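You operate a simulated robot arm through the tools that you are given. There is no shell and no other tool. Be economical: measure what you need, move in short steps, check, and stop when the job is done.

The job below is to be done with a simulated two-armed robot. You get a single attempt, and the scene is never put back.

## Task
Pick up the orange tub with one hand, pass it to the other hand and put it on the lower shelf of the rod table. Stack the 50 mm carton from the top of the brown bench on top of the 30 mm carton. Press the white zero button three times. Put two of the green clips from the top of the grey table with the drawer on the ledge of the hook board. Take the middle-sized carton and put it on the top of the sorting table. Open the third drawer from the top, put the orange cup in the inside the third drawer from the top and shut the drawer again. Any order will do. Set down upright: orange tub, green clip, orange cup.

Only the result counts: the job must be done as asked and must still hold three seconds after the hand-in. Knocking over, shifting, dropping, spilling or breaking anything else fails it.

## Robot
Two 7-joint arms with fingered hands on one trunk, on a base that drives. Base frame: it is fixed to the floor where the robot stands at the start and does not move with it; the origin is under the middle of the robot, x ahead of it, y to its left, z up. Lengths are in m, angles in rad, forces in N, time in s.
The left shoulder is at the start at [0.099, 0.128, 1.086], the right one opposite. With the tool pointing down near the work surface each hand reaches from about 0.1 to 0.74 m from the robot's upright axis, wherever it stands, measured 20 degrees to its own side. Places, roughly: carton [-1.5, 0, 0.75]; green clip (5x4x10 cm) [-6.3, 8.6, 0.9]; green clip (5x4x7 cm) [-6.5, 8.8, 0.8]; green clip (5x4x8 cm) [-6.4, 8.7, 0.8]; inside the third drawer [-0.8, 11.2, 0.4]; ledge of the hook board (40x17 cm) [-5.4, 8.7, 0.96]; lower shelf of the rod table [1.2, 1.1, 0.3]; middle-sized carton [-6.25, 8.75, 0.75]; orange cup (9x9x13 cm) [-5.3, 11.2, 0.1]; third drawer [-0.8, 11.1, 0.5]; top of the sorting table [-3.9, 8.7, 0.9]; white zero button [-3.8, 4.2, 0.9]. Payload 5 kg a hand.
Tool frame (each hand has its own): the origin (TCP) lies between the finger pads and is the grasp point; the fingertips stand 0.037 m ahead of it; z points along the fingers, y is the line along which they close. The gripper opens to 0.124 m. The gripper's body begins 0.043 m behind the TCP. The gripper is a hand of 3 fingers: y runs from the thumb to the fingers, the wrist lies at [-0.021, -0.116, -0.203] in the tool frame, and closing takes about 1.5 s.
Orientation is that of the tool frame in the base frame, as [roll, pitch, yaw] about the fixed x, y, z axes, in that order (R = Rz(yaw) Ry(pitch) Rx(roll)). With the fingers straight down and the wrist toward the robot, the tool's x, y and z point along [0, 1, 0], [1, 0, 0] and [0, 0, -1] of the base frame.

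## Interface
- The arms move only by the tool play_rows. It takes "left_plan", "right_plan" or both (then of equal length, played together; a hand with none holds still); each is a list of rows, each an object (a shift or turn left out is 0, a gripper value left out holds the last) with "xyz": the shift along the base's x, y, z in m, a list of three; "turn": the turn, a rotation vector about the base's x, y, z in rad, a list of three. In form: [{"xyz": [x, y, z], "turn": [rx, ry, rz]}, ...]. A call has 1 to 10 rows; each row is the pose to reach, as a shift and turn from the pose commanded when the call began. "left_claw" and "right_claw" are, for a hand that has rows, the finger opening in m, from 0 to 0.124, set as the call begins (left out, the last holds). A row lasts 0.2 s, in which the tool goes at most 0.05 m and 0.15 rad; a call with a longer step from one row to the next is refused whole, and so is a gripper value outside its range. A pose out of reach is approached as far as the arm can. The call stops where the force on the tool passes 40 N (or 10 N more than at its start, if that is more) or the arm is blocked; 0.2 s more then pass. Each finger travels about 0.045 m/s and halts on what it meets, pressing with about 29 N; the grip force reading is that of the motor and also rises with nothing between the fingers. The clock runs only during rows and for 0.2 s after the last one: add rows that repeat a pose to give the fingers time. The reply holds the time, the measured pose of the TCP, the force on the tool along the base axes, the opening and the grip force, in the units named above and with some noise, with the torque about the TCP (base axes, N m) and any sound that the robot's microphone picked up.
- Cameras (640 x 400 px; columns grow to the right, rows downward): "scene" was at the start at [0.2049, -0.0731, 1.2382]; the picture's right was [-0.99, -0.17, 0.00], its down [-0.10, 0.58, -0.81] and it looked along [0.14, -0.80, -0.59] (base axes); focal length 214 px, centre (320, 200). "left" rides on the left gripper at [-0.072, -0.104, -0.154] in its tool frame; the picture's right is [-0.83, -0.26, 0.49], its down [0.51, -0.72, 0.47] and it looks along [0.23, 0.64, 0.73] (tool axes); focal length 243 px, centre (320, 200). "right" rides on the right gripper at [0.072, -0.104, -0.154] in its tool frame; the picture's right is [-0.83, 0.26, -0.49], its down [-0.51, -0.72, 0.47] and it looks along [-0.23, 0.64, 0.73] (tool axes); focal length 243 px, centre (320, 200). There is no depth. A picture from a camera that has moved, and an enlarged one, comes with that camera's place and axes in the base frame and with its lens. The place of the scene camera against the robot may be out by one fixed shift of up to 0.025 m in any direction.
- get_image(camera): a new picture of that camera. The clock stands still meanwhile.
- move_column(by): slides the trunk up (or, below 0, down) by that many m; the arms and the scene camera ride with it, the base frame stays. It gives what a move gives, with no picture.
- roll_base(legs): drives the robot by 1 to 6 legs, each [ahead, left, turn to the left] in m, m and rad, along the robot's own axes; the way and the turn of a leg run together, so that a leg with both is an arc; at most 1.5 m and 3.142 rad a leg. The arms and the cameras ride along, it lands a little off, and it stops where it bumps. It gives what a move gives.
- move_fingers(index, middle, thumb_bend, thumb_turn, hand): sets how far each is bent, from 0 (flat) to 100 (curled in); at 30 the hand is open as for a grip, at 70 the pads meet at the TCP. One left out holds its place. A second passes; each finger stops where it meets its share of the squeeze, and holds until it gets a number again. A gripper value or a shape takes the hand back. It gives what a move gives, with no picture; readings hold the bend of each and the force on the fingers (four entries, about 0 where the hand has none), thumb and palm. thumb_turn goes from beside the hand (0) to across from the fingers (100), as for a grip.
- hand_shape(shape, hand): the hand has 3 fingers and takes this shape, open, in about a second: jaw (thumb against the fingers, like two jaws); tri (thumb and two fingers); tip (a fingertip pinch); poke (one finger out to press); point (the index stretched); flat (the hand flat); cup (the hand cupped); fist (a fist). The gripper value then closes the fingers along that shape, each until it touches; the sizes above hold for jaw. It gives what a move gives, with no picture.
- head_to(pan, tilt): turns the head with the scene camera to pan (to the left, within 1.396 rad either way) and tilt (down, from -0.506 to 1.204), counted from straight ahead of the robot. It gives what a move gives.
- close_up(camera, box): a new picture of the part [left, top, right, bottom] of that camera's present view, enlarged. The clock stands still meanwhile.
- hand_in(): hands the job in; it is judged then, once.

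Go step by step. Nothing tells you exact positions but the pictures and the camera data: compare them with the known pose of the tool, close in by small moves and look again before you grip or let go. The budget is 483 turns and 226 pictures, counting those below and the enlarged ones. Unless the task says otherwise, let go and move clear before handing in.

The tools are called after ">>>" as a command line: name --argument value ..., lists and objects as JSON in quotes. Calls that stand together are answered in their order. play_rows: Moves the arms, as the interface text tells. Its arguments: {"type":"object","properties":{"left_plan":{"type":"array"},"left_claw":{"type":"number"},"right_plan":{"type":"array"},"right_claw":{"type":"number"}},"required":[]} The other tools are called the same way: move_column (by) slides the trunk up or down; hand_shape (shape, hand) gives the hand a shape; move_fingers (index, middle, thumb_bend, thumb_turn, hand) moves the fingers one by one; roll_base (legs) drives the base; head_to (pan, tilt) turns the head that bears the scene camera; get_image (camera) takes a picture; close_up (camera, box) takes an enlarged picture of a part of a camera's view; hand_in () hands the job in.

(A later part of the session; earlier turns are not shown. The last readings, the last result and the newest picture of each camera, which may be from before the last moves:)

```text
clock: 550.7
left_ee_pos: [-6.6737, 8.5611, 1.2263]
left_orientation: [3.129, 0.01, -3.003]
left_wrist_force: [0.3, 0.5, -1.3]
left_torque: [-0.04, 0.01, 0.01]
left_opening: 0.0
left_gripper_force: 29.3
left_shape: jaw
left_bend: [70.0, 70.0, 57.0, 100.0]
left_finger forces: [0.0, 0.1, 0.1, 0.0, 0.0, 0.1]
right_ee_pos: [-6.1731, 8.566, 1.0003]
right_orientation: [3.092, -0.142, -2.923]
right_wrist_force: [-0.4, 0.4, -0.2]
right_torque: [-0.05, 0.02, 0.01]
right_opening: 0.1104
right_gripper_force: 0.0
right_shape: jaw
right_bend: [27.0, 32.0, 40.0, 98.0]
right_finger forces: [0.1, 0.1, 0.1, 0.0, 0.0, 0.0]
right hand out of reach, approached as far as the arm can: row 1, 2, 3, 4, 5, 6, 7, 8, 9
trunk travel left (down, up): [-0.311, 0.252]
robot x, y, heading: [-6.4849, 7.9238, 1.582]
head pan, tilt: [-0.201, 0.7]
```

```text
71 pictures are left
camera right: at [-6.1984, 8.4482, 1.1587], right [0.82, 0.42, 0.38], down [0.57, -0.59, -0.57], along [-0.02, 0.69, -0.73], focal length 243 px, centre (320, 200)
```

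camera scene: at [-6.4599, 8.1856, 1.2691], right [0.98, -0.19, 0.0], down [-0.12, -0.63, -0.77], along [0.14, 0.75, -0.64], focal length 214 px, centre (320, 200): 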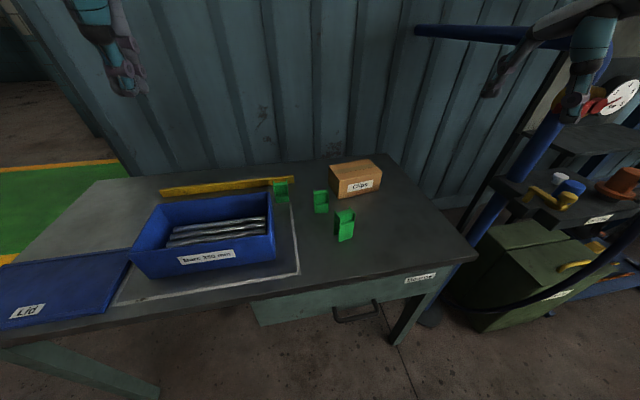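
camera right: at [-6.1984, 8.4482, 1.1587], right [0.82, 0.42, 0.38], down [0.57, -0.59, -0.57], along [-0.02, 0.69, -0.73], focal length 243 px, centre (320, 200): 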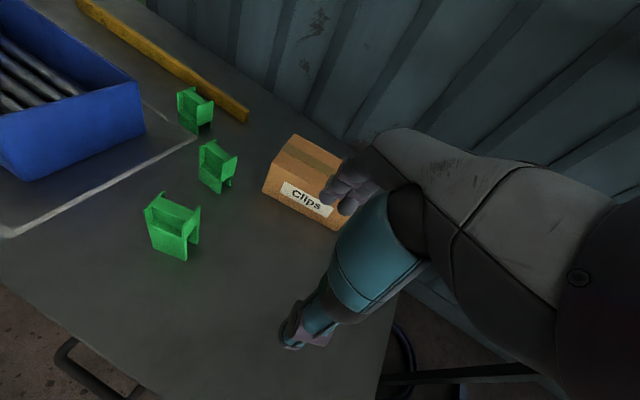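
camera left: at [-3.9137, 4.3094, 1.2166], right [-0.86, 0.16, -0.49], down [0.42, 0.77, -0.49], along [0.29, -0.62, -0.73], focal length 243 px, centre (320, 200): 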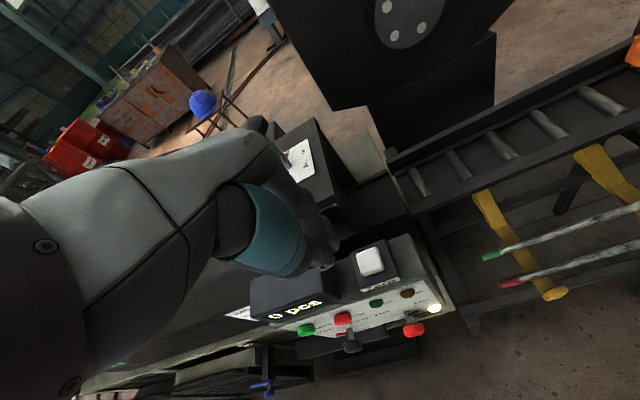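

The right arm sits at its inner limit. I'll shift the base left by 0.17 m instead and level the hand.

>>> roll_base --legs '[[0, 0.17, 0]]'

>>> play_rows --right_plan '[{"xyz": [0.0, 0.0, 0.01], "turn": [-0.009, -0.075, 0]}, {"xyz": [0.0, 0.0, 0.01], "turn": [-0.018, -0.149, 0]}]'

>>> get_image --camera "right"

```text
clock: 552.9
left_ee_pos: [-6.8452, 8.5581, 1.2267]
left_orientation: [3.129, 0.01, -3.003]
left_wrist_force: [1.4, -0.2, -0.9]
left_torque: [0.0, 0.02, -0.01]
left_opening: 0.0
left_gripper_force: 29.4
left_shape: jaw
left_bend: [70.0, 70.0, 57.0, 100.0]
left_finger forces: [0.0, 0.0, 0.0, 0.0, 0.0, 0.1]
right_ee_pos: [-6.3433, 8.5622, 1.0016]
right_orientation: [3.093, -0.142, -2.924]
right_wrist_force: [0.8, -0.3, -0.3]
right_torque: [-0.02, 0.0, -0.01]
right_opening: 0.1103
right_gripper_force: 0.0
right_shape: jaw
right_bend: [27.0, 32.0, 40.0, 98.0]
right_finger forces: [0.1, 0.1, 0.0, 0.0, 0.1, 0.0]
trunk travel left (down, up): [-0.311, 0.252]
robot x, y, heading: [-6.6562, 7.92, 1.584]
head pan, tilt: [-0.201, 0.7]
```

```text
clock: 553.5
left_ee_pos: [-6.8437, 8.558, 1.2278]
left_orientation: [3.127, 0.008, -3.002]
left_wrist_force: [-0.3, 0.6, -0.1]
left_torque: [0.0, -0.03, 0.02]
left_opening: 0.0
left_gripper_force: 29.1
left_shape: jaw
left_bend: [70.0, 70.0, 57.0, 100.0]
left_finger forces: [0.0, 0.0, 0.0, 0.0, 0.0, 0.0]
right_ee_pos: [-6.3041, 8.5683, 1.0139]
right_orientation: [3.123, -0.053, -2.892]
right_wrist_force: [0.0, 0.3, -1.8]
right_torque: [-0.02, -0.02, -0.01]
right_opening: 0.11
right_gripper_force: 0.0
right_shape: jaw
right_bend: [27.0, 32.0, 40.0, 98.0]
right_finger forces: [0.1, 0.0, 0.0, 0.1, 0.0, 0.1]
right hand out of reach, approached as far as the arm can: row 1, 2
trunk travel left (down, up): [-0.311, 0.252]
robot x, y, heading: [-6.655, 7.9208, 1.582]
head pan, tilt: [-0.201, 0.7]
```

```text
70 pictures are left
camera right: at [-6.34, 8.4495, 1.1698], right [0.77, 0.46, 0.45], down [0.64, -0.57, -0.51], along [0.03, 0.68, -0.73], focal length 243 px, centre (320, 200)
```

right: 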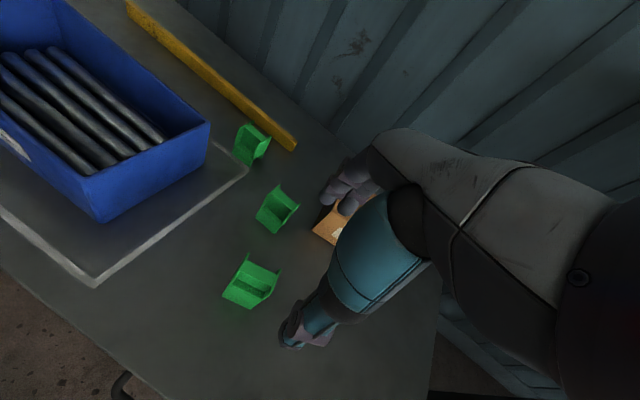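

The yaw is the problem for this arm; I'll raise the hand and instead turn the base right by 0.5 rad so the wrist angle becomes comfortable.

>>> play_rows --right_plan '[{"xyz": [0.0, -0.02, 0.04]}, {"xyz": [0.0, -0.04, 0.08]}, {"xyz": [0.0, -0.08, 0.1]}]'

>>> roll_base --legs '[[0, 0.09, 0], [0, 0, -0.5], [0.16, 0.0, 0]]'

```text
clock: 554.3
left_ee_pos: [-6.8444, 8.5538, 1.2297]
left_orientation: [3.127, 0.008, -3.002]
left_wrist_force: [-0.4, -0.2, -0.6]
left_torque: [0.06, -0.01, 0.01]
left_opening: 0.0
left_gripper_force: 29.4
left_shape: jaw
left_bend: [70.0, 70.0, 57.0, 100.0]
left_finger forces: [0.0, 0.0, 0.0, 0.0, 0.1, 0.0]
right_ee_pos: [-6.2963, 8.4855, 1.1125]
right_orientation: [3.132, -0.035, -2.884]
right_wrist_force: [-0.8, -0.6, -0.3]
right_torque: [0.07, 0.0, 0.0]
right_opening: 0.11
right_gripper_force: 0.1
right_shape: jaw
right_bend: [27.0, 32.0, 40.0, 98.0]
right_finger forces: [0.0, 0.0, 0.0, 0.0, 0.0, 0.0]
right hand out of reach, approached as far as the arm can: row 1, 2, 3
trunk travel left (down, up): [-0.311, 0.252]
robot x, y, heading: [-6.6575, 7.9161, 1.579]
head pan, tilt: [-0.201, 0.7]
```

```text
clock: 558.2
left_ee_pos: [-6.5275, 8.7081, 1.2285]
left_orientation: [3.124, 0.008, 2.775]
left_wrist_force: [-0.2, 0.6, -0.7]
left_torque: [0.02, -0.03, 0.02]
left_opening: 0.0
left_gripper_force: 28.7
left_shape: jaw
left_bend: [70.0, 70.0, 57.0, 100.0]
left_finger forces: [0.0, 0.1, 0.1, 0.0, 0.0, 0.0]
right_ee_pos: [-6.0794, 8.3801, 1.1114]
right_orientation: [3.133, -0.033, 2.893]
right_wrist_force: [-0.5, 0.5, 0.0]
right_torque: [0.02, 0.0, 0.0]
right_opening: 0.11
right_gripper_force: 0.0
right_shape: jaw
right_bend: [27.0, 32.0, 40.0, 98.0]
right_finger forces: [0.1, 0.0, 0.1, 0.0, 0.1, 0.0]
trunk travel left (down, up): [-0.311, 0.252]
robot x, y, heading: [-6.6728, 8.0608, 1.076]
head pan, tilt: [-0.201, 0.7]
```

Rotate the right hand and move over clip A; pull the left hand back a bit.

>>> play_rows --right_plan '[{"xyz": [-0.03, 0.02, 0], "turn": [0, 0, 0.09]}, {"xyz": [-0.06, 0.04, 0], "turn": [0, 0, 0.18]}, {"xyz": [-0.09, 0.06, 0], "turn": [0, 0, 0.27]}, {"xyz": [-0.12, 0.08, 0], "turn": [0, 0, 0.36]}, {"xyz": [-0.15, 0.1, 0], "turn": [0, 0, 0.45]}, {"xyz": [-0.18, 0.12, 0], "turn": [0, 0, 0.45]}, {"xyz": [-0.21, 0.14, -0.02], "turn": [0, 0, 0.45]}, {"xyz": [-0.235, 0.16, -0.04], "turn": [0, 0, 0.45]}, {"xyz": [-0.248, 0.175, -0.08], "turn": [0, 0, 0.45]}, {"xyz": [-0.248, 0.175, -0.11], "turn": [0, 0, 0.45]}]' --left_plan '[{"xyz": [-0.02, -0.03, 0.01]}, {"xyz": [-0.04, -0.06, 0.02]}, {"xyz": [-0.06, -0.09, 0.03]}, {"xyz": [-0.08, -0.11, 0.04]}, {"xyz": [-0.1, -0.12, 0.05]}, {"xyz": [-0.1, -0.12, 0.05]}, {"xyz": [-0.1, -0.12, 0.05]}, {"xyz": [-0.1, -0.12, 0.05]}, {"xyz": [-0.1, -0.12, 0.05]}, {"xyz": [-0.1, -0.12, 0.05]}]'

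>>> get_image --camera "right"

```text
clock: 560.4
left_ee_pos: [-6.6253, 8.5903, 1.2765]
left_orientation: [3.128, 0.01, 2.776]
left_wrist_force: [0.2, 0.2, -0.4]
left_torque: [0.0, 0.04, 0.02]
left_opening: 0.0
left_gripper_force: 28.7
left_shape: jaw
left_bend: [70.0, 70.0, 57.0, 100.0]
left_finger forces: [0.0, 0.0, 0.1, 0.1, 0.1, 0.0]
right_ee_pos: [-6.2581, 8.5345, 1.0213]
right_orientation: [3.12, -0.071, -2.907]
right_wrist_force: [0.1, 0.6, -0.4]
right_torque: [0.0, -0.01, 0.0]
right_opening: 0.11
right_gripper_force: 0.0
right_shape: jaw
right_bend: [27.0, 32.0, 40.0, 98.0]
right_finger forces: [0.1, 0.0, 0.1, 0.1, 0.1, 0.1]
right hand out of reach, approached as far as the arm can: row 7, 8, 9, 10
trunk travel left (down, up): [-0.311, 0.252]
robot x, y, heading: [-6.6711, 8.0617, 1.076]
head pan, tilt: [-0.201, 0.7]
```

```text
69 pictures are left
camera right: at [-6.293, 8.4172, 1.1791], right [0.78, 0.45, 0.44], down [0.62, -0.58, -0.52], along [0.02, 0.68, -0.73], focal length 243 px, centre (320, 200)
```

right: 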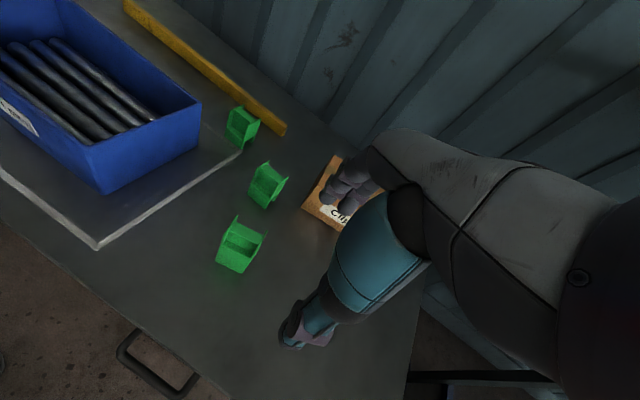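

Clip A confirmed at [−6.332, 8.549]. Shift the base slightly left to bring the hand over it.

>>> roll_base --legs '[[-0.022, 0.073, 0]]'

>>> get_image --camera "right"

```text
clock: 561.7
left_ee_pos: [-6.6998, 8.6042, 1.2774]
left_orientation: [3.129, 0.009, 2.776]
left_wrist_force: [0.1, 0.3, 0.9]
left_torque: [0.02, 0.03, -0.02]
left_opening: 0.0
left_gripper_force: 28.9
left_shape: jaw
left_bend: [70.0, 70.0, 57.0, 100.0]
left_finger forces: [0.0, 0.0, 0.0, 0.1, 0.0, 0.1]
right_ee_pos: [-6.3324, 8.5492, 1.0228]
right_orientation: [3.12, -0.072, -2.906]
right_wrist_force: [0.7, 0.8, -0.5]
right_torque: [0.04, -0.01, -0.01]
right_opening: 0.1101
right_gripper_force: 0.1
right_shape: jaw
right_bend: [27.0, 32.0, 40.0, 98.0]
right_finger forces: [0.0, 0.0, 0.1, 0.0, 0.0, 0.0]
trunk travel left (down, up): [-0.311, 0.252]
robot x, y, heading: [-6.7456, 8.0722, 1.075]
head pan, tilt: [-0.201, 0.7]
```

```text
68 pictures are left
camera right: at [-6.367, 8.432, 1.1794], right [0.78, 0.45, 0.44], down [0.62, -0.58, -0.52], along [0.02, 0.68, -0.73], focal length 243 px, centre (320, 200)
```

right: 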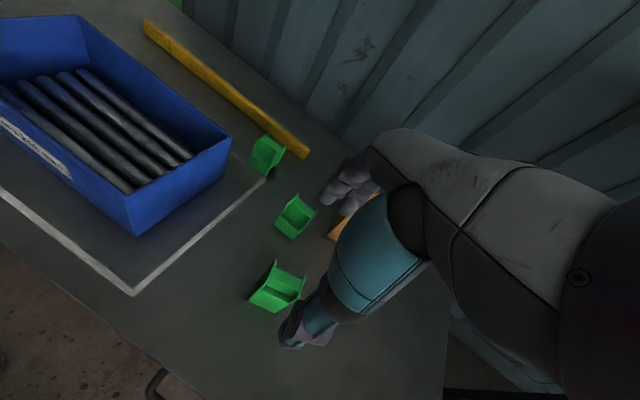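

Descend in two steps with a slightly narrower opening.

>>> play_rows --right_plan '[{"xyz": [0, 0, -0.03]}, {"xyz": [0, 0, -0.06]}, {"xyz": [0, 0, -0.09]}]' --right_claw 0.09

>>> get_image --camera "right"

```text
clock: 562.5
left_ee_pos: [-6.7014, 8.6065, 1.2774]
left_orientation: [3.129, 0.009, 2.778]
left_wrist_force: [0.4, 0.4, 0.0]
left_torque: [-0.04, 0.02, 0.02]
left_opening: 0.0
left_gripper_force: 29.4
left_shape: jaw
left_bend: [70.0, 70.0, 57.0, 100.0]
left_finger forces: [0.0, 0.1, 0.1, 0.1, 0.0, 0.0]
right_ee_pos: [-6.3143, 8.5471, 0.9359]
right_orientation: [3.118, -0.083, -2.894]
right_wrist_force: [0.0, -0.5, 0.1]
right_torque: [-0.01, 0.02, -0.01]
right_opening: 0.0903
right_gripper_force: 0.0
right_shape: jaw
right_bend: [27.0, 36.0, 56.0, 99.0]
right_finger forces: [0.0, 0.0, 0.1, 0.0, 0.0, 0.1]
right hand out of reach, approached as far as the arm can: row 1, 2, 3
trunk travel left (down, up): [-0.311, 0.252]
robot x, y, heading: [-6.7431, 8.0695, 1.081]
head pan, tilt: [-0.201, 0.7]
```

```text
67 pictures are left
camera right: at [-6.3464, 8.4296, 1.0938], right [0.78, 0.45, 0.43], down [0.62, -0.58, -0.53], along [0.01, 0.68, -0.73], focal length 243 px, centre (320, 200)
```

right: 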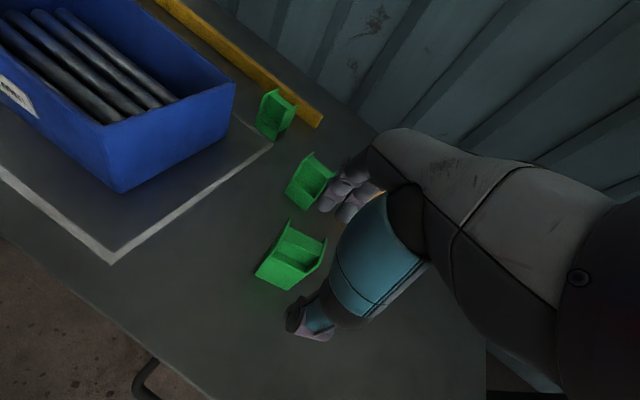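

>>> roll_base --legs '[[-0.02, 0.026, 0]]'

>>> play_rows --right_plan '[{"xyz": [0, 0, -0.02]}, {"xyz": [0, 0, -0.04]}, {"xyz": [0, 0, -0.062]}]'

>>> get_image --camera "right"

```text
clock: 563.4
left_ee_pos: [-6.7301, 8.5992, 1.276]
left_orientation: [3.13, 0.008, 2.777]
left_wrist_force: [0.6, -0.4, 0.5]
left_torque: [-0.03, 0.01, -0.01]
left_opening: 0.0
left_gripper_force: 28.7
left_shape: jaw
left_bend: [70.0, 70.0, 57.0, 100.0]
left_finger forces: [0.0, 0.1, 0.0, 0.1, 0.0, 0.0]
right_ee_pos: [-6.3451, 8.5406, 0.9351]
right_orientation: [3.116, -0.088, -2.897]
right_wrist_force: [0.3, 0.4, 0.0]
right_torque: [-0.03, 0.02, 0.0]
right_opening: 0.0905
right_gripper_force: 0.3
right_shape: jaw
right_bend: [27.0, 36.0, 56.0, 99.0]
right_finger forces: [0.0, 0.0, 0.1, 0.0, 0.1, 0.0]
trunk travel left (down, up): [-0.311, 0.252]
robot x, y, heading: [-6.7765, 8.0665, 1.077]
head pan, tilt: [-0.201, 0.7]
```

```text
clock: 564.2
left_ee_pos: [-6.7328, 8.5986, 1.2778]
left_orientation: [3.128, 0.01, 2.775]
left_wrist_force: [-0.3, 0.3, -0.4]
left_torque: [-0.03, 0.03, 0.0]
left_opening: 0.0
left_gripper_force: 29.1
left_shape: jaw
left_bend: [70.0, 70.0, 57.0, 100.0]
left_finger forces: [0.0, 0.0, 0.1, 0.1, 0.1, 0.0]
right_ee_pos: [-6.3431, 8.5418, 0.8865]
right_orientation: [3.113, -0.088, -2.891]
right_wrist_force: [0.5, 0.3, -0.4]
right_torque: [-0.03, 0.0, -0.02]
right_opening: 0.0903
right_gripper_force: 0.0
right_shape: jaw
right_bend: [27.0, 36.0, 56.0, 99.0]
right_finger forces: [0.1, 0.0, 0.0, 0.0, 0.0, 0.1]
right hand out of reach, approached as far as the arm can: row 2, 3
trunk travel left (down, up): [-0.311, 0.252]
robot x, y, heading: [-6.7757, 8.0703, 1.076]
head pan, tilt: [-0.201, 0.7]
```

```text
66 pictures are left
camera right: at [-6.3738, 8.4227, 1.0442], right [0.78, 0.45, 0.42], down [0.62, -0.57, -0.54], along [0.0, 0.68, -0.73], focal length 243 px, centre (320, 200)
```

right: 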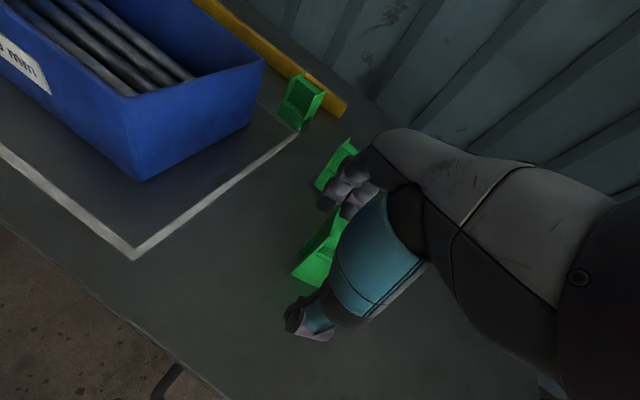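

Straddling clip A, with fingers between A and B. Close.

>>> play_rows --right_plan '[{"xyz": [0, 0, 0]}, {"xyz": [0, 0, 0]}, {"xyz": [0, 0, 0]}, {"xyz": [0, 0, 0]}, {"xyz": [0, 0, 0]}, {"xyz": [0, 0, 0]}]' --right_claw 0.01

>>> get_image --camera "right"

```text
clock: 565.6
left_ee_pos: [-6.732, 8.598, 1.2756]
left_orientation: [3.127, 0.008, 2.775]
left_wrist_force: [0.1, -0.2, 0.0]
left_torque: [-0.01, 0.02, -0.05]
left_opening: 0.0001
left_gripper_force: 29.0
left_shape: jaw
left_bend: [70.0, 70.0, 57.0, 100.0]
left_finger forces: [0.0, 0.0, 0.0, 0.1, 0.0, 0.0]
right_ee_pos: [-6.3431, 8.542, 0.8866]
right_orientation: [3.113, -0.089, -2.893]
right_wrist_force: [0.6, 0.4, -0.5]
right_torque: [0.03, 0.0, 0.0]
right_opening: 0.0288
right_gripper_force: 28.7
right_shape: jaw
right_bend: [73.0, 57.0, 75.0, 100.0]
right_finger forces: [14.1, 8.7, 0.0, 0.0, 25.5, 0.0]
trunk travel left (down, up): [-0.311, 0.252]
robot x, y, heading: [-6.7786, 8.0719, 1.074]
head pan, tilt: [-0.201, 0.7]
```

```text
65 pictures are left
camera right: at [-6.373, 8.4224, 1.044], right [0.78, 0.45, 0.42], down [0.62, -0.57, -0.54], along [0.0, 0.68, -0.73], focal length 243 px, centre (320, 200)
```

right: 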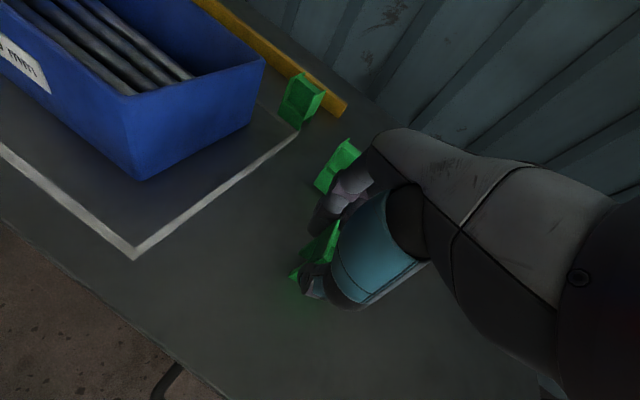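

Gripped. Lift.

>>> play_rows --right_plan '[{"xyz": [0, 0, 0.02]}, {"xyz": [0, 0, 0.05]}, {"xyz": [0, 0, 0.09]}, {"xyz": [0, -0.01, 0.13]}, {"xyz": [0, -0.02, 0.17]}, {"xyz": [0, -0.03, 0.21]}]'

>>> get_image --camera "right"

```text
clock: 567.0
left_ee_pos: [-6.7338, 8.5971, 1.2782]
left_orientation: [3.126, 0.01, 2.775]
left_wrist_force: [-0.3, -0.4, -0.3]
left_torque: [0.01, -0.03, 0.0]
left_opening: 0.0004
left_gripper_force: 28.7
left_shape: jaw
left_bend: [70.0, 70.0, 57.0, 100.0]
left_finger forces: [0.0, 0.0, 0.1, 0.0, 0.0, 0.0]
right_ee_pos: [-6.3445, 8.5091, 1.0962]
right_orientation: [3.117, -0.083, -2.897]
right_wrist_force: [-1.6, -1.0, -0.5]
right_torque: [0.01, -0.01, 0.03]
right_opening: 0.027
right_gripper_force: 28.7
right_shape: jaw
right_bend: [74.0, 56.0, 77.0, 100.0]
right_finger forces: [10.6, 15.3, 0.0, 0.1, 20.9, 0.0]
right hand out of reach, approached as far as the arm can: row 1, 2
trunk travel left (down, up): [-0.311, 0.252]
robot x, y, heading: [-6.7783, 8.0689, 1.073]
head pan, tilt: [-0.201, 0.7]
```

```text
64 pictures are left
camera right: at [-6.3765, 8.3908, 1.254], right [0.78, 0.45, 0.43], down [0.62, -0.58, -0.53], along [0.01, 0.68, -0.73], focal length 243 px, centre (320, 200)
```

right: 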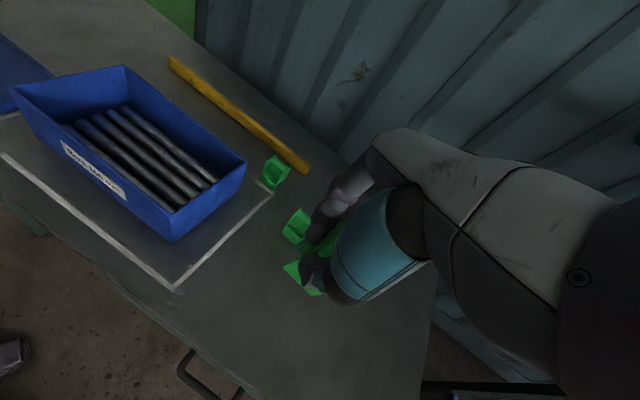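

Clip A is held. Back away, square up, and move toward the hook board.

>>> move_column --by 0.15

>>> roll_base --legs '[[-0.2, 0, 0], [0, 0, 0.5], [-0.12, -1.1, 0]]'

>>> head_to --pan -0.2 --tilt 0.55

>>> get_image --camera "scene"

```text
clock: 568.8
left_ee_pos: [-6.7316, 8.5993, 1.4274]
left_orientation: [3.13, 0.008, 2.776]
left_wrist_force: [0.5, -0.4, -0.8]
left_torque: [-0.01, 0.01, -0.02]
left_opening: 0.0001
left_gripper_force: 29.0
left_shape: jaw
left_bend: [70.0, 70.0, 57.0, 100.0]
left_finger forces: [0.0, 0.0, 0.1, 0.1, 0.1, 0.1]
right_ee_pos: [-6.3429, 8.5109, 1.2443]
right_orientation: [3.119, -0.086, -2.897]
right_wrist_force: [0.1, 0.2, 0.4]
right_torque: [0.0, 0.02, 0.01]
right_opening: 0.0269
right_gripper_force: 29.4
right_shape: jaw
right_bend: [74.0, 56.0, 77.0, 100.0]
right_finger forces: [10.5, 15.4, 0.0, 0.0, 20.8, 0.0]
trunk travel left (down, up): [-0.461, 0.102]
robot x, y, heading: [-6.776, 8.0689, 1.077]
head pan, tilt: [-0.201, 0.7]
```

```text
clock: 581.3
left_ee_pos: [-5.9934, 8.2589, 1.4282]
left_orientation: [3.13, 0.009, -3.014]
left_wrist_force: [0.0, 0.4, 0.0]
left_torque: [0.03, 0.02, -0.01]
left_opening: 0.0003
left_gripper_force: 28.9
left_shape: jaw
left_bend: [70.0, 70.0, 57.0, 100.0]
left_finger forces: [0.1, 0.0, 0.1, 0.1, 0.1, 0.0]
right_ee_pos: [-5.6098, 8.3657, 1.2453]
right_orientation: [3.12, -0.084, -2.403]
right_wrist_force: [0.6, 0.2, -1.1]
right_torque: [0.0, -0.02, 0.04]
right_opening: 0.0268
right_gripper_force: 28.7
right_shape: jaw
right_bend: [74.0, 56.0, 77.0, 100.0]
right_finger forces: [10.0, 15.2, 0.0, 0.0, 20.5, 0.1]
trunk travel left (down, up): [-0.461, 0.102]
robot x, y, heading: [-5.7812, 7.7711, 1.569]
head pan, tilt: [-0.201, 0.7]
```

```text
clock: 582.0
left_ee_pos: [-5.9941, 8.2598, 1.4271]
left_orientation: [3.127, 0.008, -3.014]
left_wrist_force: [0.5, 0.4, 0.3]
left_torque: [-0.01, 0.0, -0.01]
left_opening: 0.0001
left_gripper_force: 29.3
left_shape: jaw
left_bend: [70.0, 70.0, 57.0, 100.0]
left_finger forces: [0.1, 0.0, 0.1, 0.0, 0.1, 0.1]
right_ee_pos: [-5.609, 8.3643, 1.245]
right_orientation: [3.118, -0.084, -2.405]
right_wrist_force: [0.5, -0.1, -0.8]
right_torque: [-0.02, 0.0, 0.01]
right_opening: 0.0267
right_gripper_force: 29.2
right_shape: jaw
right_bend: [74.0, 56.0, 77.0, 100.0]
right_finger forces: [10.1, 15.3, 0.0, 0.0, 20.5, 0.0]
trunk travel left (down, up): [-0.461, 0.102]
robot x, y, heading: [-5.7838, 7.7686, 1.568]
head pan, tilt: [-0.201, 0.55]
```

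```text
63 pictures are left
camera scene: at [-5.7517, 7.9957, 1.4421], right [0.98, -0.2, 0.0], down [-0.1, -0.51, -0.85], along [0.17, 0.84, -0.52], focal length 214 px, centre (320, 200)
```

scene: 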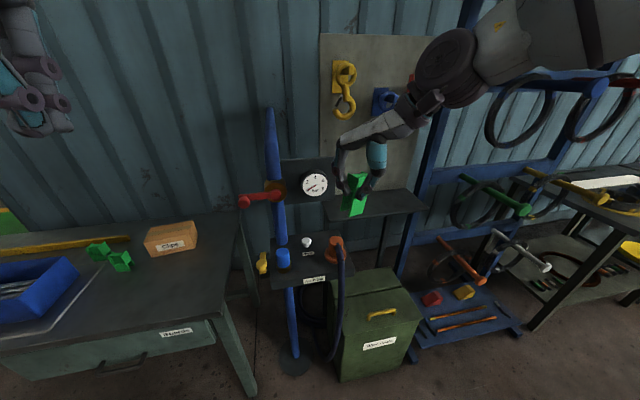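

The ledge spans x −5.58…−5.18, y 8.62…8.78. I'll bring clip A to about [−5.42, 8.69].

>>> roll_base --legs '[[0.29, -0.19, 0]]'

>>> play_rows --right_plan '[{"xyz": [0, 0.0, -0.04]}, {"xyz": [0, 0.0, -0.08]}, {"xyz": [0, 0.0, -0.11]}]'

>>> get_image --camera "scene"

>>> get_image --camera "right"

```text
clock: 584.3
left_ee_pos: [-5.8084, 8.5488, 1.427]
left_orientation: [3.127, 0.008, -3.01]
left_wrist_force: [-0.2, 0.0, 1.0]
left_torque: [-0.02, 0.01, -0.01]
left_opening: 0.0
left_gripper_force: 29.3
left_shape: jaw
left_bend: [70.0, 70.0, 57.0, 100.0]
left_finger forces: [0.1, 0.0, 0.0, 0.0, 0.1, 0.1]
right_ee_pos: [-5.4259, 8.6506, 1.2428]
right_orientation: [3.125, -0.089, -2.394]
right_wrist_force: [0.5, 0.0, -1.3]
right_torque: [-0.03, 0.03, -0.01]
right_opening: 0.027
right_gripper_force: 28.8
right_shape: jaw
right_bend: [74.0, 56.0, 77.0, 100.0]
right_finger forces: [10.0, 15.3, 0.0, 0.0, 20.6, 0.0]
trunk travel left (down, up): [-0.461, 0.102]
robot x, y, heading: [-5.5954, 8.0627, 1.572]
head pan, tilt: [-0.201, 0.55]
stopped in leg 1: the force on the tool passed its limit at 45 N (the readings are from after the stop); the commanded pose is now the measured one
```

```text
clock: 585.1
left_ee_pos: [-5.8076, 8.5485, 1.4283]
left_orientation: [3.127, 0.009, -3.01]
left_wrist_force: [-0.2, -1.0, -0.1]
left_torque: [0.02, 0.01, 0.0]
left_opening: 0.0
left_gripper_force: 29.0
left_shape: jaw
left_bend: [70.0, 70.0, 57.0, 100.0]
left_finger forces: [0.0, 0.0, 0.0, 0.0, 0.0, 0.0]
right_ee_pos: [-5.4259, 8.6501, 1.132]
right_orientation: [3.125, -0.088, -2.393]
right_wrist_force: [0.2, 1.0, -0.1]
right_torque: [-0.03, 0.01, 0.01]
right_opening: 0.0268
right_gripper_force: 29.3
right_shape: jaw
right_bend: [74.0, 56.0, 77.0, 100.0]
right_finger forces: [9.6, 15.2, 0.1, 0.0, 20.6, 0.0]
trunk travel left (down, up): [-0.461, 0.102]
robot x, y, heading: [-5.5943, 8.064, 1.572]
head pan, tilt: [-0.201, 0.55]
```

```text
62 pictures are left
camera scene: at [-5.5663, 8.2862, 1.442], right [0.98, -0.2, 0.0], down [-0.1, -0.51, -0.85], along [0.17, 0.84, -0.52], focal length 214 px, centre (320, 200)
```

scene: 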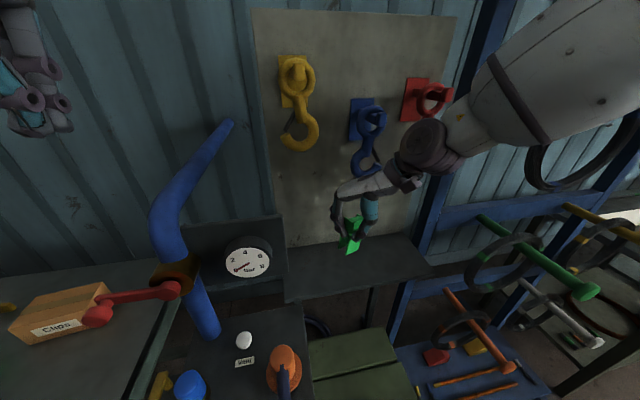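

```text
61 pictures are left
camera right: at [-5.3972, 8.534, 1.2904], right [0.47, 0.78, 0.42], down [0.82, -0.21, -0.53], along [-0.32, 0.59, -0.74], focal length 243 px, centre (320, 200)
```

right: 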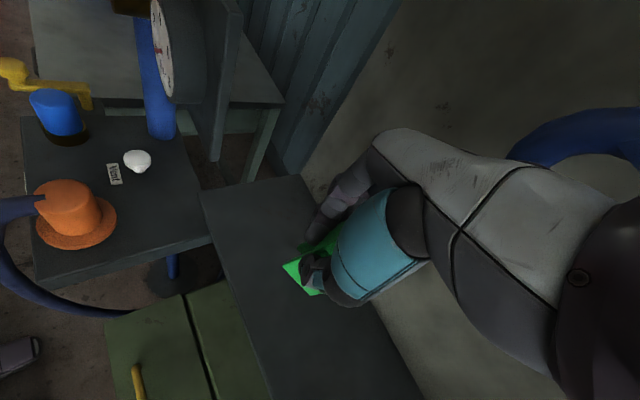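

Clip A is above the ledge near its front. Shift 4 cm inward and lower.

>>> play_rows --right_plan '[{"xyz": [0.005, 0.015, 0]}, {"xyz": [0.01, 0.03, -0.01]}, {"xyz": [0.01, 0.042, -0.03]}, {"xyz": [0.01, 0.042, -0.05]}, {"xyz": [0.01, 0.042, -0.065]}]'

>>> get_image --camera "right"

```text
clock: 586.3
left_ee_pos: [-5.8086, 8.5475, 1.4263]
left_orientation: [3.13, 0.009, -3.01]
left_wrist_force: [0.1, -0.5, -0.5]
left_torque: [-0.01, 0.0, -0.01]
left_opening: 0.0002
left_gripper_force: 29.4
left_shape: jaw
left_bend: [70.0, 70.0, 57.0, 100.0]
left_finger forces: [0.0, 0.0, 0.0, 0.1, 0.1, 0.0]
right_ee_pos: [-5.4173, 8.6938, 1.0657]
right_orientation: [3.126, -0.089, -2.395]
right_wrist_force: [-0.4, 0.2, -1.1]
right_torque: [-0.01, 0.0, 0.0]
right_opening: 0.0269
right_gripper_force: 29.0
right_shape: jaw
right_bend: [74.0, 56.0, 77.0, 100.0]
right_finger forces: [9.5, 15.2, 0.0, 0.1, 20.4, 0.0]
trunk travel left (down, up): [-0.461, 0.102]
robot x, y, heading: [-5.5939, 8.0616, 1.575]
head pan, tilt: [-0.201, 0.55]
```

```text
60 pictures are left
camera right: at [-5.3889, 8.576, 1.2247], right [0.46, 0.78, 0.42], down [0.82, -0.21, -0.53], along [-0.32, 0.59, -0.74], focal length 243 px, centre (320, 200)
```

right: 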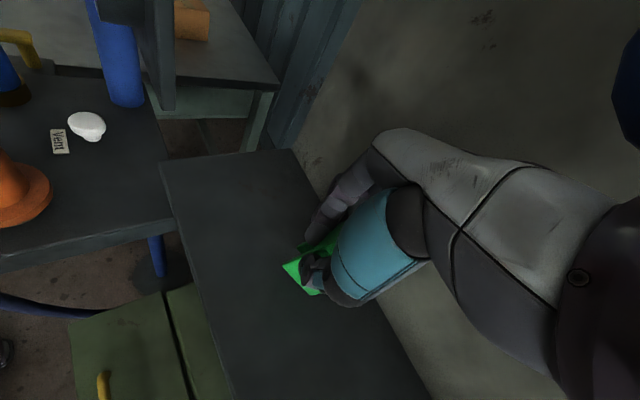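

>>> play_rows --right_plan '[{"xyz": [0, 0, -0.005]}, {"xyz": [0, 0, -0.01]}, {"xyz": [0, 0, -0.015]}, {"xyz": [0, 0, -0.019]}]'

```text
clock: 587.3
left_ee_pos: [-5.8102, 8.5455, 1.4285]
left_orientation: [3.125, 0.013, -3.01]
left_wrist_force: [-0.3, -0.4, -0.6]
left_torque: [0.02, 0.03, 0.01]
left_opening: 0.0
left_gripper_force: 28.9
left_shape: jaw
left_bend: [70.0, 70.0, 57.0, 100.0]
left_finger forces: [0.0, 0.1, 0.0, 0.0, 0.0, 0.0]
right_ee_pos: [-5.4195, 8.691, 1.0507]
right_orientation: [3.125, -0.085, -2.392]
right_wrist_force: [-4.3, -0.7, 13.3]
right_torque: [0.15, 0.03, 0.03]
right_opening: 0.028
right_gripper_force: 29.6
right_shape: jaw
right_bend: [74.0, 55.0, 78.0, 100.0]
right_finger forces: [13.3, 17.6, 0.1, 0.0, 22.5, 0.1]
trunk travel left (down, up): [-0.461, 0.102]
robot x, y, heading: [-5.5964, 8.0589, 1.572]
head pan, tilt: [-0.201, 0.55]
```

Contact. Ease and open.

>>> play_rows --right_plan '[{"xyz": [0, 0, 0.004]}, {"xyz": [0, 0, 0.004]}, {"xyz": [0, 0, 0.004]}, {"xyz": [0, 0, 0.004]}, {"xyz": [0, 0, 0.004]}, {"xyz": [0, 0, 0.004]}]' --right_claw 0.09

>>> get_image --camera "right"

```text
clock: 588.7
left_ee_pos: [-5.8086, 8.5476, 1.4272]
left_orientation: [3.128, 0.007, -3.009]
left_wrist_force: [-0.6, 0.3, -0.2]
left_torque: [-0.01, -0.01, -0.03]
left_opening: 0.0002
left_gripper_force: 29.2
left_shape: jaw
left_bend: [70.0, 70.0, 57.0, 100.0]
left_finger forces: [0.1, 0.1, 0.1, 0.0, 0.0, 0.0]
right_ee_pos: [-5.4168, 8.6915, 1.0523]
right_orientation: [3.126, -0.09, -2.394]
right_wrist_force: [0.3, 1.1, -0.2]
right_torque: [0.02, 0.01, 0.02]
right_opening: 0.0893
right_gripper_force: 0.0
right_shape: jaw
right_bend: [27.0, 37.0, 57.0, 99.0]
right_finger forces: [0.0, 0.1, 0.0, 0.1, 0.1, 0.1]
trunk travel left (down, up): [-0.461, 0.102]
robot x, y, heading: [-5.5927, 8.06, 1.577]
head pan, tilt: [-0.201, 0.55]
```

```text
59 pictures are left
camera right: at [-5.3878, 8.5759, 1.2111], right [0.47, 0.78, 0.42], down [0.82, -0.21, -0.53], along [-0.32, 0.59, -0.74], focal length 243 px, centre (320, 200)
```

right: 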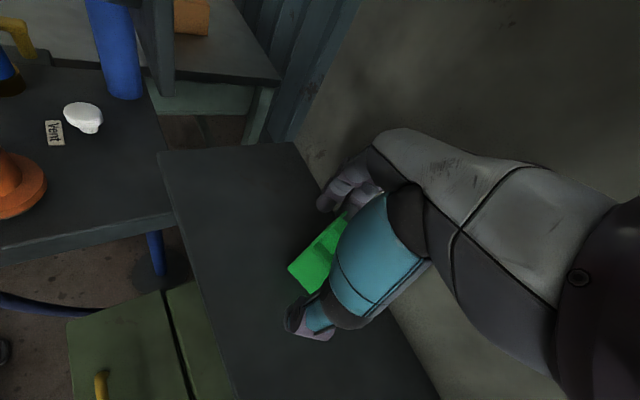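

Clip A stands on the ledge. Raise a little and back out.

>>> play_rows --right_plan '[{"xyz": [0, 0, 0.03]}, {"xyz": [0, 0, 0.06]}, {"xyz": [0, 0, 0.08]}, {"xyz": [0, -0.04, 0.08]}, {"xyz": [0, -0.08, 0.08]}]'

>>> roll_base --legs '[[-0.32, 0, 0]]'

>>> close_up --camera "scene" --box '[240, 0, 480, 260]'

```text
clock: 589.9
left_ee_pos: [-5.8098, 8.5438, 1.4288]
left_orientation: [3.124, 0.01, -3.012]
left_wrist_force: [-0.2, -0.5, -0.4]
left_torque: [0.02, 0.02, -0.02]
left_opening: 0.0
left_gripper_force: 28.6
left_shape: jaw
left_bend: [70.0, 70.0, 57.0, 100.0]
left_finger forces: [0.0, 0.1, 0.0, 0.0, 0.0, 0.1]
right_ee_pos: [-5.4191, 8.6088, 1.1351]
right_orientation: [3.124, -0.085, -2.391]
right_wrist_force: [-0.1, -0.8, -0.8]
right_torque: [0.06, -0.02, -0.02]
right_opening: 0.0897
right_gripper_force: 0.0
right_shape: jaw
right_bend: [27.0, 37.0, 57.0, 99.0]
right_finger forces: [0.1, 0.1, 0.1, 0.1, 0.0, 0.0]
trunk travel left (down, up): [-0.461, 0.102]
robot x, y, heading: [-5.5951, 8.0657, 1.574]
head pan, tilt: [-0.201, 0.55]
```

```text
clock: 592.0
left_ee_pos: [-5.8072, 8.2308, 1.4261]
left_orientation: [3.131, 0.009, -3.013]
left_wrist_force: [-0.4, 0.1, 0.4]
left_torque: [-0.02, 0.05, 0.03]
left_opening: 0.0
left_gripper_force: 28.5
left_shape: jaw
left_bend: [70.0, 70.0, 57.0, 100.0]
left_finger forces: [0.0, 0.0, 0.0, 0.0, 0.0, 0.1]
right_ee_pos: [-5.4172, 8.2947, 1.1311]
right_orientation: [3.125, -0.09, -2.396]
right_wrist_force: [0.2, 0.2, -0.2]
right_torque: [-0.05, -0.01, 0.02]
right_opening: 0.0898
right_gripper_force: 0.1
right_shape: jaw
right_bend: [27.0, 37.0, 57.0, 99.0]
right_finger forces: [0.1, 0.1, 0.1, 0.1, 0.1, 0.0]
trunk travel left (down, up): [-0.461, 0.102]
robot x, y, heading: [-5.5962, 7.7421, 1.57]
head pan, tilt: [-0.201, 0.55]
```

```text
1.54 times, centred on (360, 130) of scene
camera zoom: at [-5.5656, 7.9684, 1.4415], right [0.98, -0.2, 0.0], down [-0.1, -0.51, -0.85], along [0.17, 0.83, -0.52], focal length 330 px, centre (258, 308)
```

zoom: 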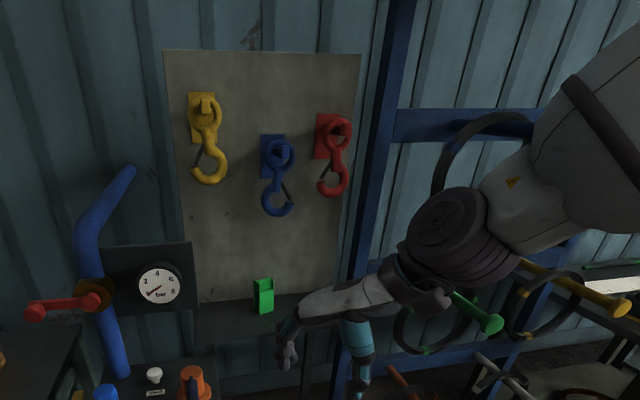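

Clip A stands upright on the ledge and the hooks hang undisturbed. Now repeat for clip B with the same relative pose.

>>> roll_base --legs '[[0, 1.18, 0], [0, 0, -0.495], [0.36, 0.238, 0]]'

>>> get_image --camera "right"

```text
clock: 606.1
left_ee_pos: [-6.7642, 8.6763, 1.4282]
left_orientation: [3.127, 0.01, 2.792]
left_wrist_force: [0.6, -0.2, 0.6]
left_torque: [0.02, 0.01, 0.01]
left_opening: 0.0
left_gripper_force: 29.1
left_shape: jaw
left_bend: [70.0, 70.0, 57.0, 100.0]
left_finger forces: [0.0, 0.0, 0.0, 0.1, 0.0, 0.1]
right_ee_pos: [-6.3888, 8.5544, 1.1333]
right_orientation: [3.123, -0.09, -2.871]
right_wrist_force: [-0.3, -0.3, 0.0]
right_torque: [-0.02, -0.01, -0.05]
right_opening: 0.09
right_gripper_force: 0.0
right_shape: jaw
right_bend: [27.0, 37.0, 57.0, 99.0]
right_finger forces: [0.0, 0.0, 0.1, 0.0, 0.1, 0.0]
trunk travel left (down, up): [-0.461, 0.102]
robot x, y, heading: [-6.7944, 8.1504, 1.097]
head pan, tilt: [-0.201, 0.55]
```

```text
57 pictures are left
camera right: at [-6.4172, 8.4367, 1.2918], right [0.77, 0.48, 0.42], down [0.64, -0.56, -0.53], along [-0.01, 0.67, -0.74], focal length 243 px, centre (320, 200)
```

right: 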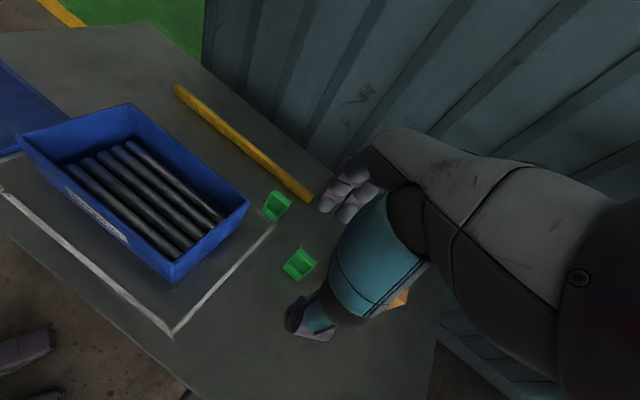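

Clip B at [−6.377, 8.66]. Adjust the base, then lower.

>>> roll_base --legs '[[0.1, 0.04, 0]]'

>>> move_column --by -0.19

>>> get_image --camera "right"

```text
clock: 607.3
left_ee_pos: [-6.7546, 8.78, 1.4294]
left_orientation: [3.123, 0.008, 2.792]
left_wrist_force: [-0.7, -0.3, 0.1]
left_torque: [0.06, 0.02, 0.01]
left_opening: 0.0
left_gripper_force: 29.0
left_shape: jaw
left_bend: [70.0, 70.0, 57.0, 100.0]
left_finger forces: [0.1, 0.0, 0.0, 0.0, 0.1, 0.1]
right_ee_pos: [-6.3793, 8.6577, 1.1353]
right_orientation: [3.122, -0.089, -2.869]
right_wrist_force: [-0.5, 0.3, 0.4]
right_torque: [0.03, 0.01, 0.01]
right_opening: 0.0898
right_gripper_force: 0.0
right_shape: jaw
right_bend: [27.0, 37.0, 57.0, 99.0]
right_finger forces: [0.0, 0.0, 0.0, 0.1, 0.1, 0.0]
trunk travel left (down, up): [-0.461, 0.102]
robot x, y, heading: [-6.7906, 8.2561, 1.096]
head pan, tilt: [-0.201, 0.55]
```

```text
clock: 609.4
left_ee_pos: [-6.7538, 8.7831, 1.2382]
left_orientation: [3.125, 0.009, 2.792]
left_wrist_force: [0.5, -0.5, -0.2]
left_torque: [0.02, -0.02, 0.02]
left_opening: 0.0001
left_gripper_force: 29.0
left_shape: jaw
left_bend: [70.0, 70.0, 57.0, 100.0]
left_finger forces: [0.0, 0.0, 0.0, 0.0, 0.0, 0.0]
right_ee_pos: [-6.3783, 8.6613, 0.942]
right_orientation: [3.124, -0.089, -2.872]
right_wrist_force: [-0.6, -0.2, 0.0]
right_torque: [0.02, 0.01, -0.03]
right_opening: 0.0899
right_gripper_force: 0.1
right_shape: jaw
right_bend: [27.0, 37.0, 57.0, 99.0]
right_finger forces: [0.0, 0.0, 0.0, 0.0, 0.1, 0.0]
trunk travel left (down, up): [-0.271, 0.292]
robot x, y, heading: [-6.7909, 8.2566, 1.098]
head pan, tilt: [-0.201, 0.55]
```

```text
56 pictures are left
camera right: at [-6.4071, 8.5433, 1.1016], right [0.77, 0.48, 0.42], down [0.64, -0.56, -0.53], along [-0.01, 0.67, -0.74], focal length 243 px, centre (320, 200)
```

right: 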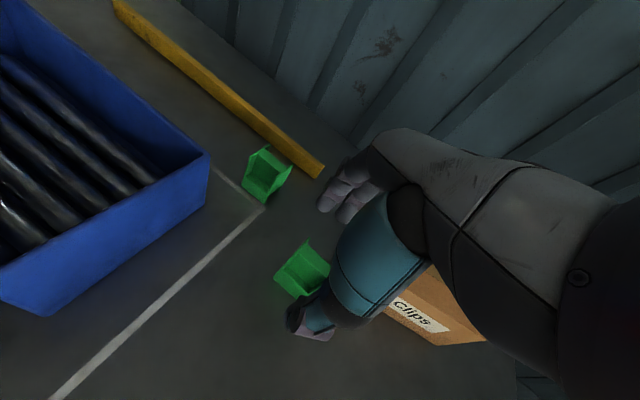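

Perfectly above B. Descend.

>>> play_rows --right_plan '[{"xyz": [0, 0, -0.025]}, {"xyz": [0, 0, -0.05]}, {"xyz": [0, 0, -0.077]}]'

>>> get_image --camera "right"

```text
clock: 610.2
left_ee_pos: [-6.7532, 8.7849, 1.2369]
left_orientation: [3.127, 0.01, 2.791]
left_wrist_force: [0.9, 1.0, 0.0]
left_torque: [0.0, 0.04, 0.04]
left_opening: 0.0
left_gripper_force: 28.9
left_shape: jaw
left_bend: [70.0, 70.0, 57.0, 100.0]
left_finger forces: [0.0, 0.1, 0.1, 0.1, 0.1, 0.1]
right_ee_pos: [-6.3767, 8.6595, 0.8673]
right_orientation: [3.126, -0.09, -2.874]
right_wrist_force: [0.5, 0.5, 0.2]
right_torque: [0.03, 0.01, -0.02]
right_opening: 0.09
right_gripper_force: 0.0
right_shape: jaw
right_bend: [27.0, 37.0, 57.0, 99.0]
right_finger forces: [0.0, 0.1, 0.0, 0.0, 0.1, 0.1]
trunk travel left (down, up): [-0.271, 0.292]
robot x, y, heading: [-6.7887, 8.2509, 1.095]
head pan, tilt: [-0.201, 0.55]
```

```text
55 pictures are left
camera right: at [-6.4054, 8.5431, 1.0255], right [0.77, 0.48, 0.42], down [0.64, -0.57, -0.53], along [-0.01, 0.67, -0.74], focal length 243 px, centre (320, 200)
```

right: 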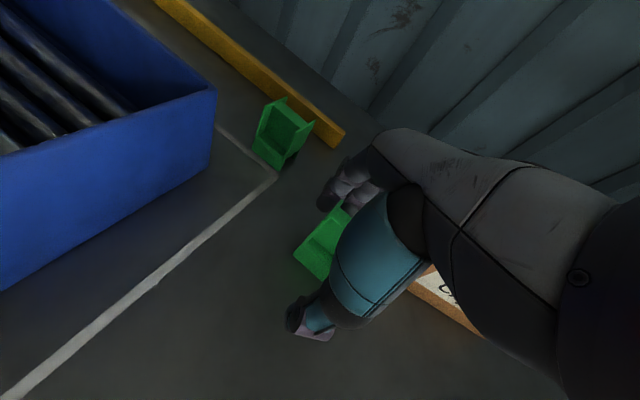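

Straddling clip B. Close and lift.

>>> play_rows --right_plan '[{"xyz": [0, 0, 0]}, {"xyz": [0, 0, 0]}, {"xyz": [0, 0, 0]}, {"xyz": [0, 0, 0]}, {"xyz": [0, 0, 0]}, {"xyz": [0, 0, 0]}, {"xyz": [0, 0, 0.02]}, {"xyz": [0, 0, 0.05]}, {"xyz": [0, 0, 0.09]}]' --right_claw 0.01

>>> move_column --by 0.19

>>> get_image --camera "right"

```text
clock: 612.2
left_ee_pos: [-6.7539, 8.7824, 1.2387]
left_orientation: [3.127, 0.007, 2.792]
left_wrist_force: [-0.1, -0.6, 0.4]
left_torque: [0.02, -0.01, 0.02]
left_opening: 0.0
left_gripper_force: 28.6
left_shape: jaw
left_bend: [70.0, 70.0, 57.0, 100.0]
left_finger forces: [0.0, 0.0, 0.0, 0.0, 0.0, 0.0]
right_ee_pos: [-6.3757, 8.6576, 0.9577]
right_orientation: [3.123, -0.086, -2.871]
right_wrist_force: [-0.2, 0.5, 0.5]
right_torque: [0.01, -0.02, -0.04]
right_opening: 0.0158
right_gripper_force: 28.9
right_shape: jaw
right_bend: [74.0, 61.0, 78.0, 100.0]
right_finger forces: [0.0, 10.8, 0.0, 0.0, 0.0, 0.0]
trunk travel left (down, up): [-0.271, 0.292]
robot x, y, heading: [-6.7914, 8.256, 1.095]
head pan, tilt: [-0.201, 0.55]
```

```text
clock: 614.3
left_ee_pos: [-6.7545, 8.7839, 1.427]
left_orientation: [3.128, 0.009, 2.793]
left_wrist_force: [1.0, 0.6, -0.4]
left_torque: [0.01, -0.02, 0.03]
left_opening: 0.0
left_gripper_force: 29.1
left_shape: jaw
left_bend: [70.0, 70.0, 57.0, 100.0]
left_finger forces: [0.0, 0.0, 0.0, 0.1, 0.0, 0.0]
right_ee_pos: [-6.3789, 8.6603, 1.1446]
right_orientation: [3.124, -0.088, -2.872]
right_wrist_force: [-0.2, 1.3, -1.5]
right_torque: [-0.02, 0.01, 0.02]
right_opening: 0.0156
right_gripper_force: 28.1
right_shape: jaw
right_bend: [74.0, 61.0, 78.0, 100.0]
right_finger forces: [0.1, 10.8, 0.1, 0.0, 0.0, 0.0]
trunk travel left (down, up): [-0.461, 0.102]
robot x, y, heading: [-6.7893, 8.2556, 1.096]
head pan, tilt: [-0.201, 0.55]
```

```text
54 pictures are left
camera right: at [-6.4066, 8.5441, 1.3039], right [0.77, 0.48, 0.42], down [0.64, -0.56, -0.53], along [-0.01, 0.67, -0.74], focal length 243 px, centre (320, 200)
```

right: 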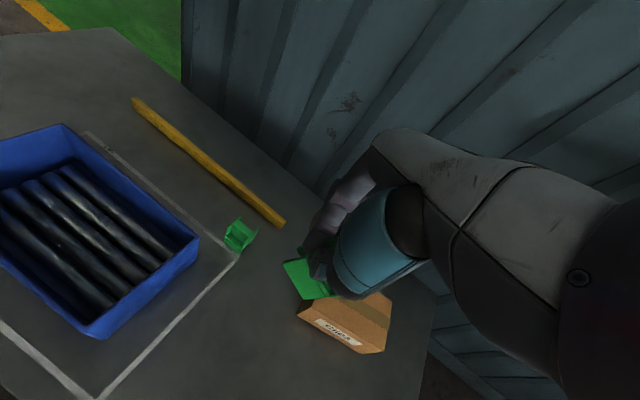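

The clip may be held unevenly; zoom in.

>>> close_up --camera "right" --box '[240, 200, 400, 300]'

```text
4.00 times, centred on (320, 250) of right
camera zoom: at [-6.4066, 8.5441, 1.3039], right [0.77, 0.48, 0.42], down [0.64, -0.56, -0.53], along [-0.01, 0.67, -0.74], focal length 970 px, centre (320, 0)
```

zoom: 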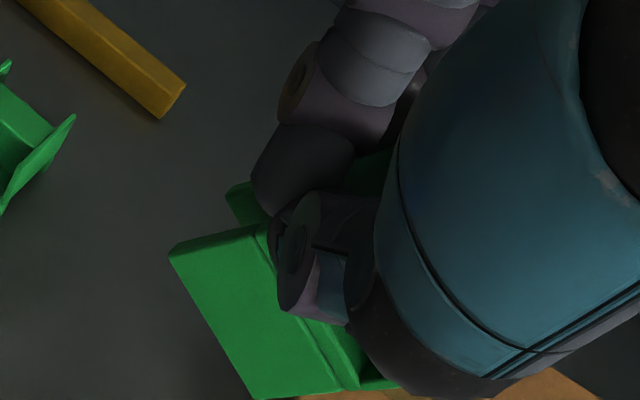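

The clip is an H-profile; I hold its web and it has swivelled about 30° in the grip. I'll tilt the hand to bring the clip upright again.

>>> play_rows --right_plan '[{"xyz": [0, -0.01, 0], "turn": [0.035, -0.13, 0]}, {"xyz": [0, -0.02, 0], "turn": [0.07, -0.26, 0]}, {"xyz": [0, -0.03, 0], "turn": [0.105, -0.39, 0]}]'

>>> close_up --camera "scene" --box '[280, 120, 520, 270]'

```text
clock: 615.1
left_ee_pos: [-6.7563, 8.7796, 1.429]
left_orientation: [3.124, 0.009, 2.791]
left_wrist_force: [0.4, -0.1, 0.2]
left_torque: [0.02, 0.02, -0.03]
left_opening: 0.0
left_gripper_force: 29.1
left_shape: jaw
left_bend: [70.0, 70.0, 57.0, 100.0]
left_finger forces: [0.1, 0.0, 0.0, 0.1, 0.0, 0.1]
right_ee_pos: [-6.3122, 8.6082, 1.1942]
right_orientation: [3.124, 0.252, -2.837]
right_wrist_force: [-0.5, -0.3, -0.2]
right_torque: [0.03, -0.01, 0.0]
right_opening: 0.0159
right_gripper_force: 28.6
right_shape: jaw
right_bend: [74.0, 61.0, 78.0, 100.0]
right_finger forces: [0.0, 10.8, 0.1, 0.0, 0.1, 0.0]
right hand out of reach, approached as far as the arm can: row 1, 2, 3
trunk travel left (down, up): [-0.461, 0.102]
robot x, y, heading: [-6.7888, 8.2536, 1.089]
head pan, tilt: [-0.201, 0.55]
```

```text
2.67 times, centred on (400, 195) of scene
camera zoom: at [-6.6652, 8.4441, 1.4425], right [0.78, -0.63, 0.0], down [-0.33, -0.41, -0.85], along [0.53, 0.67, -0.52], focal length 572 px, centre (107, 213)
```

zoom: 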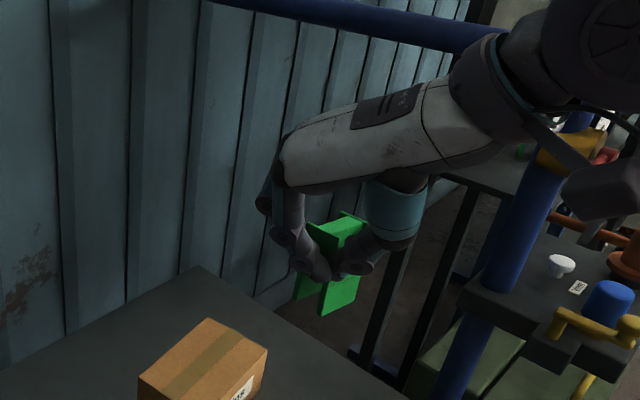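

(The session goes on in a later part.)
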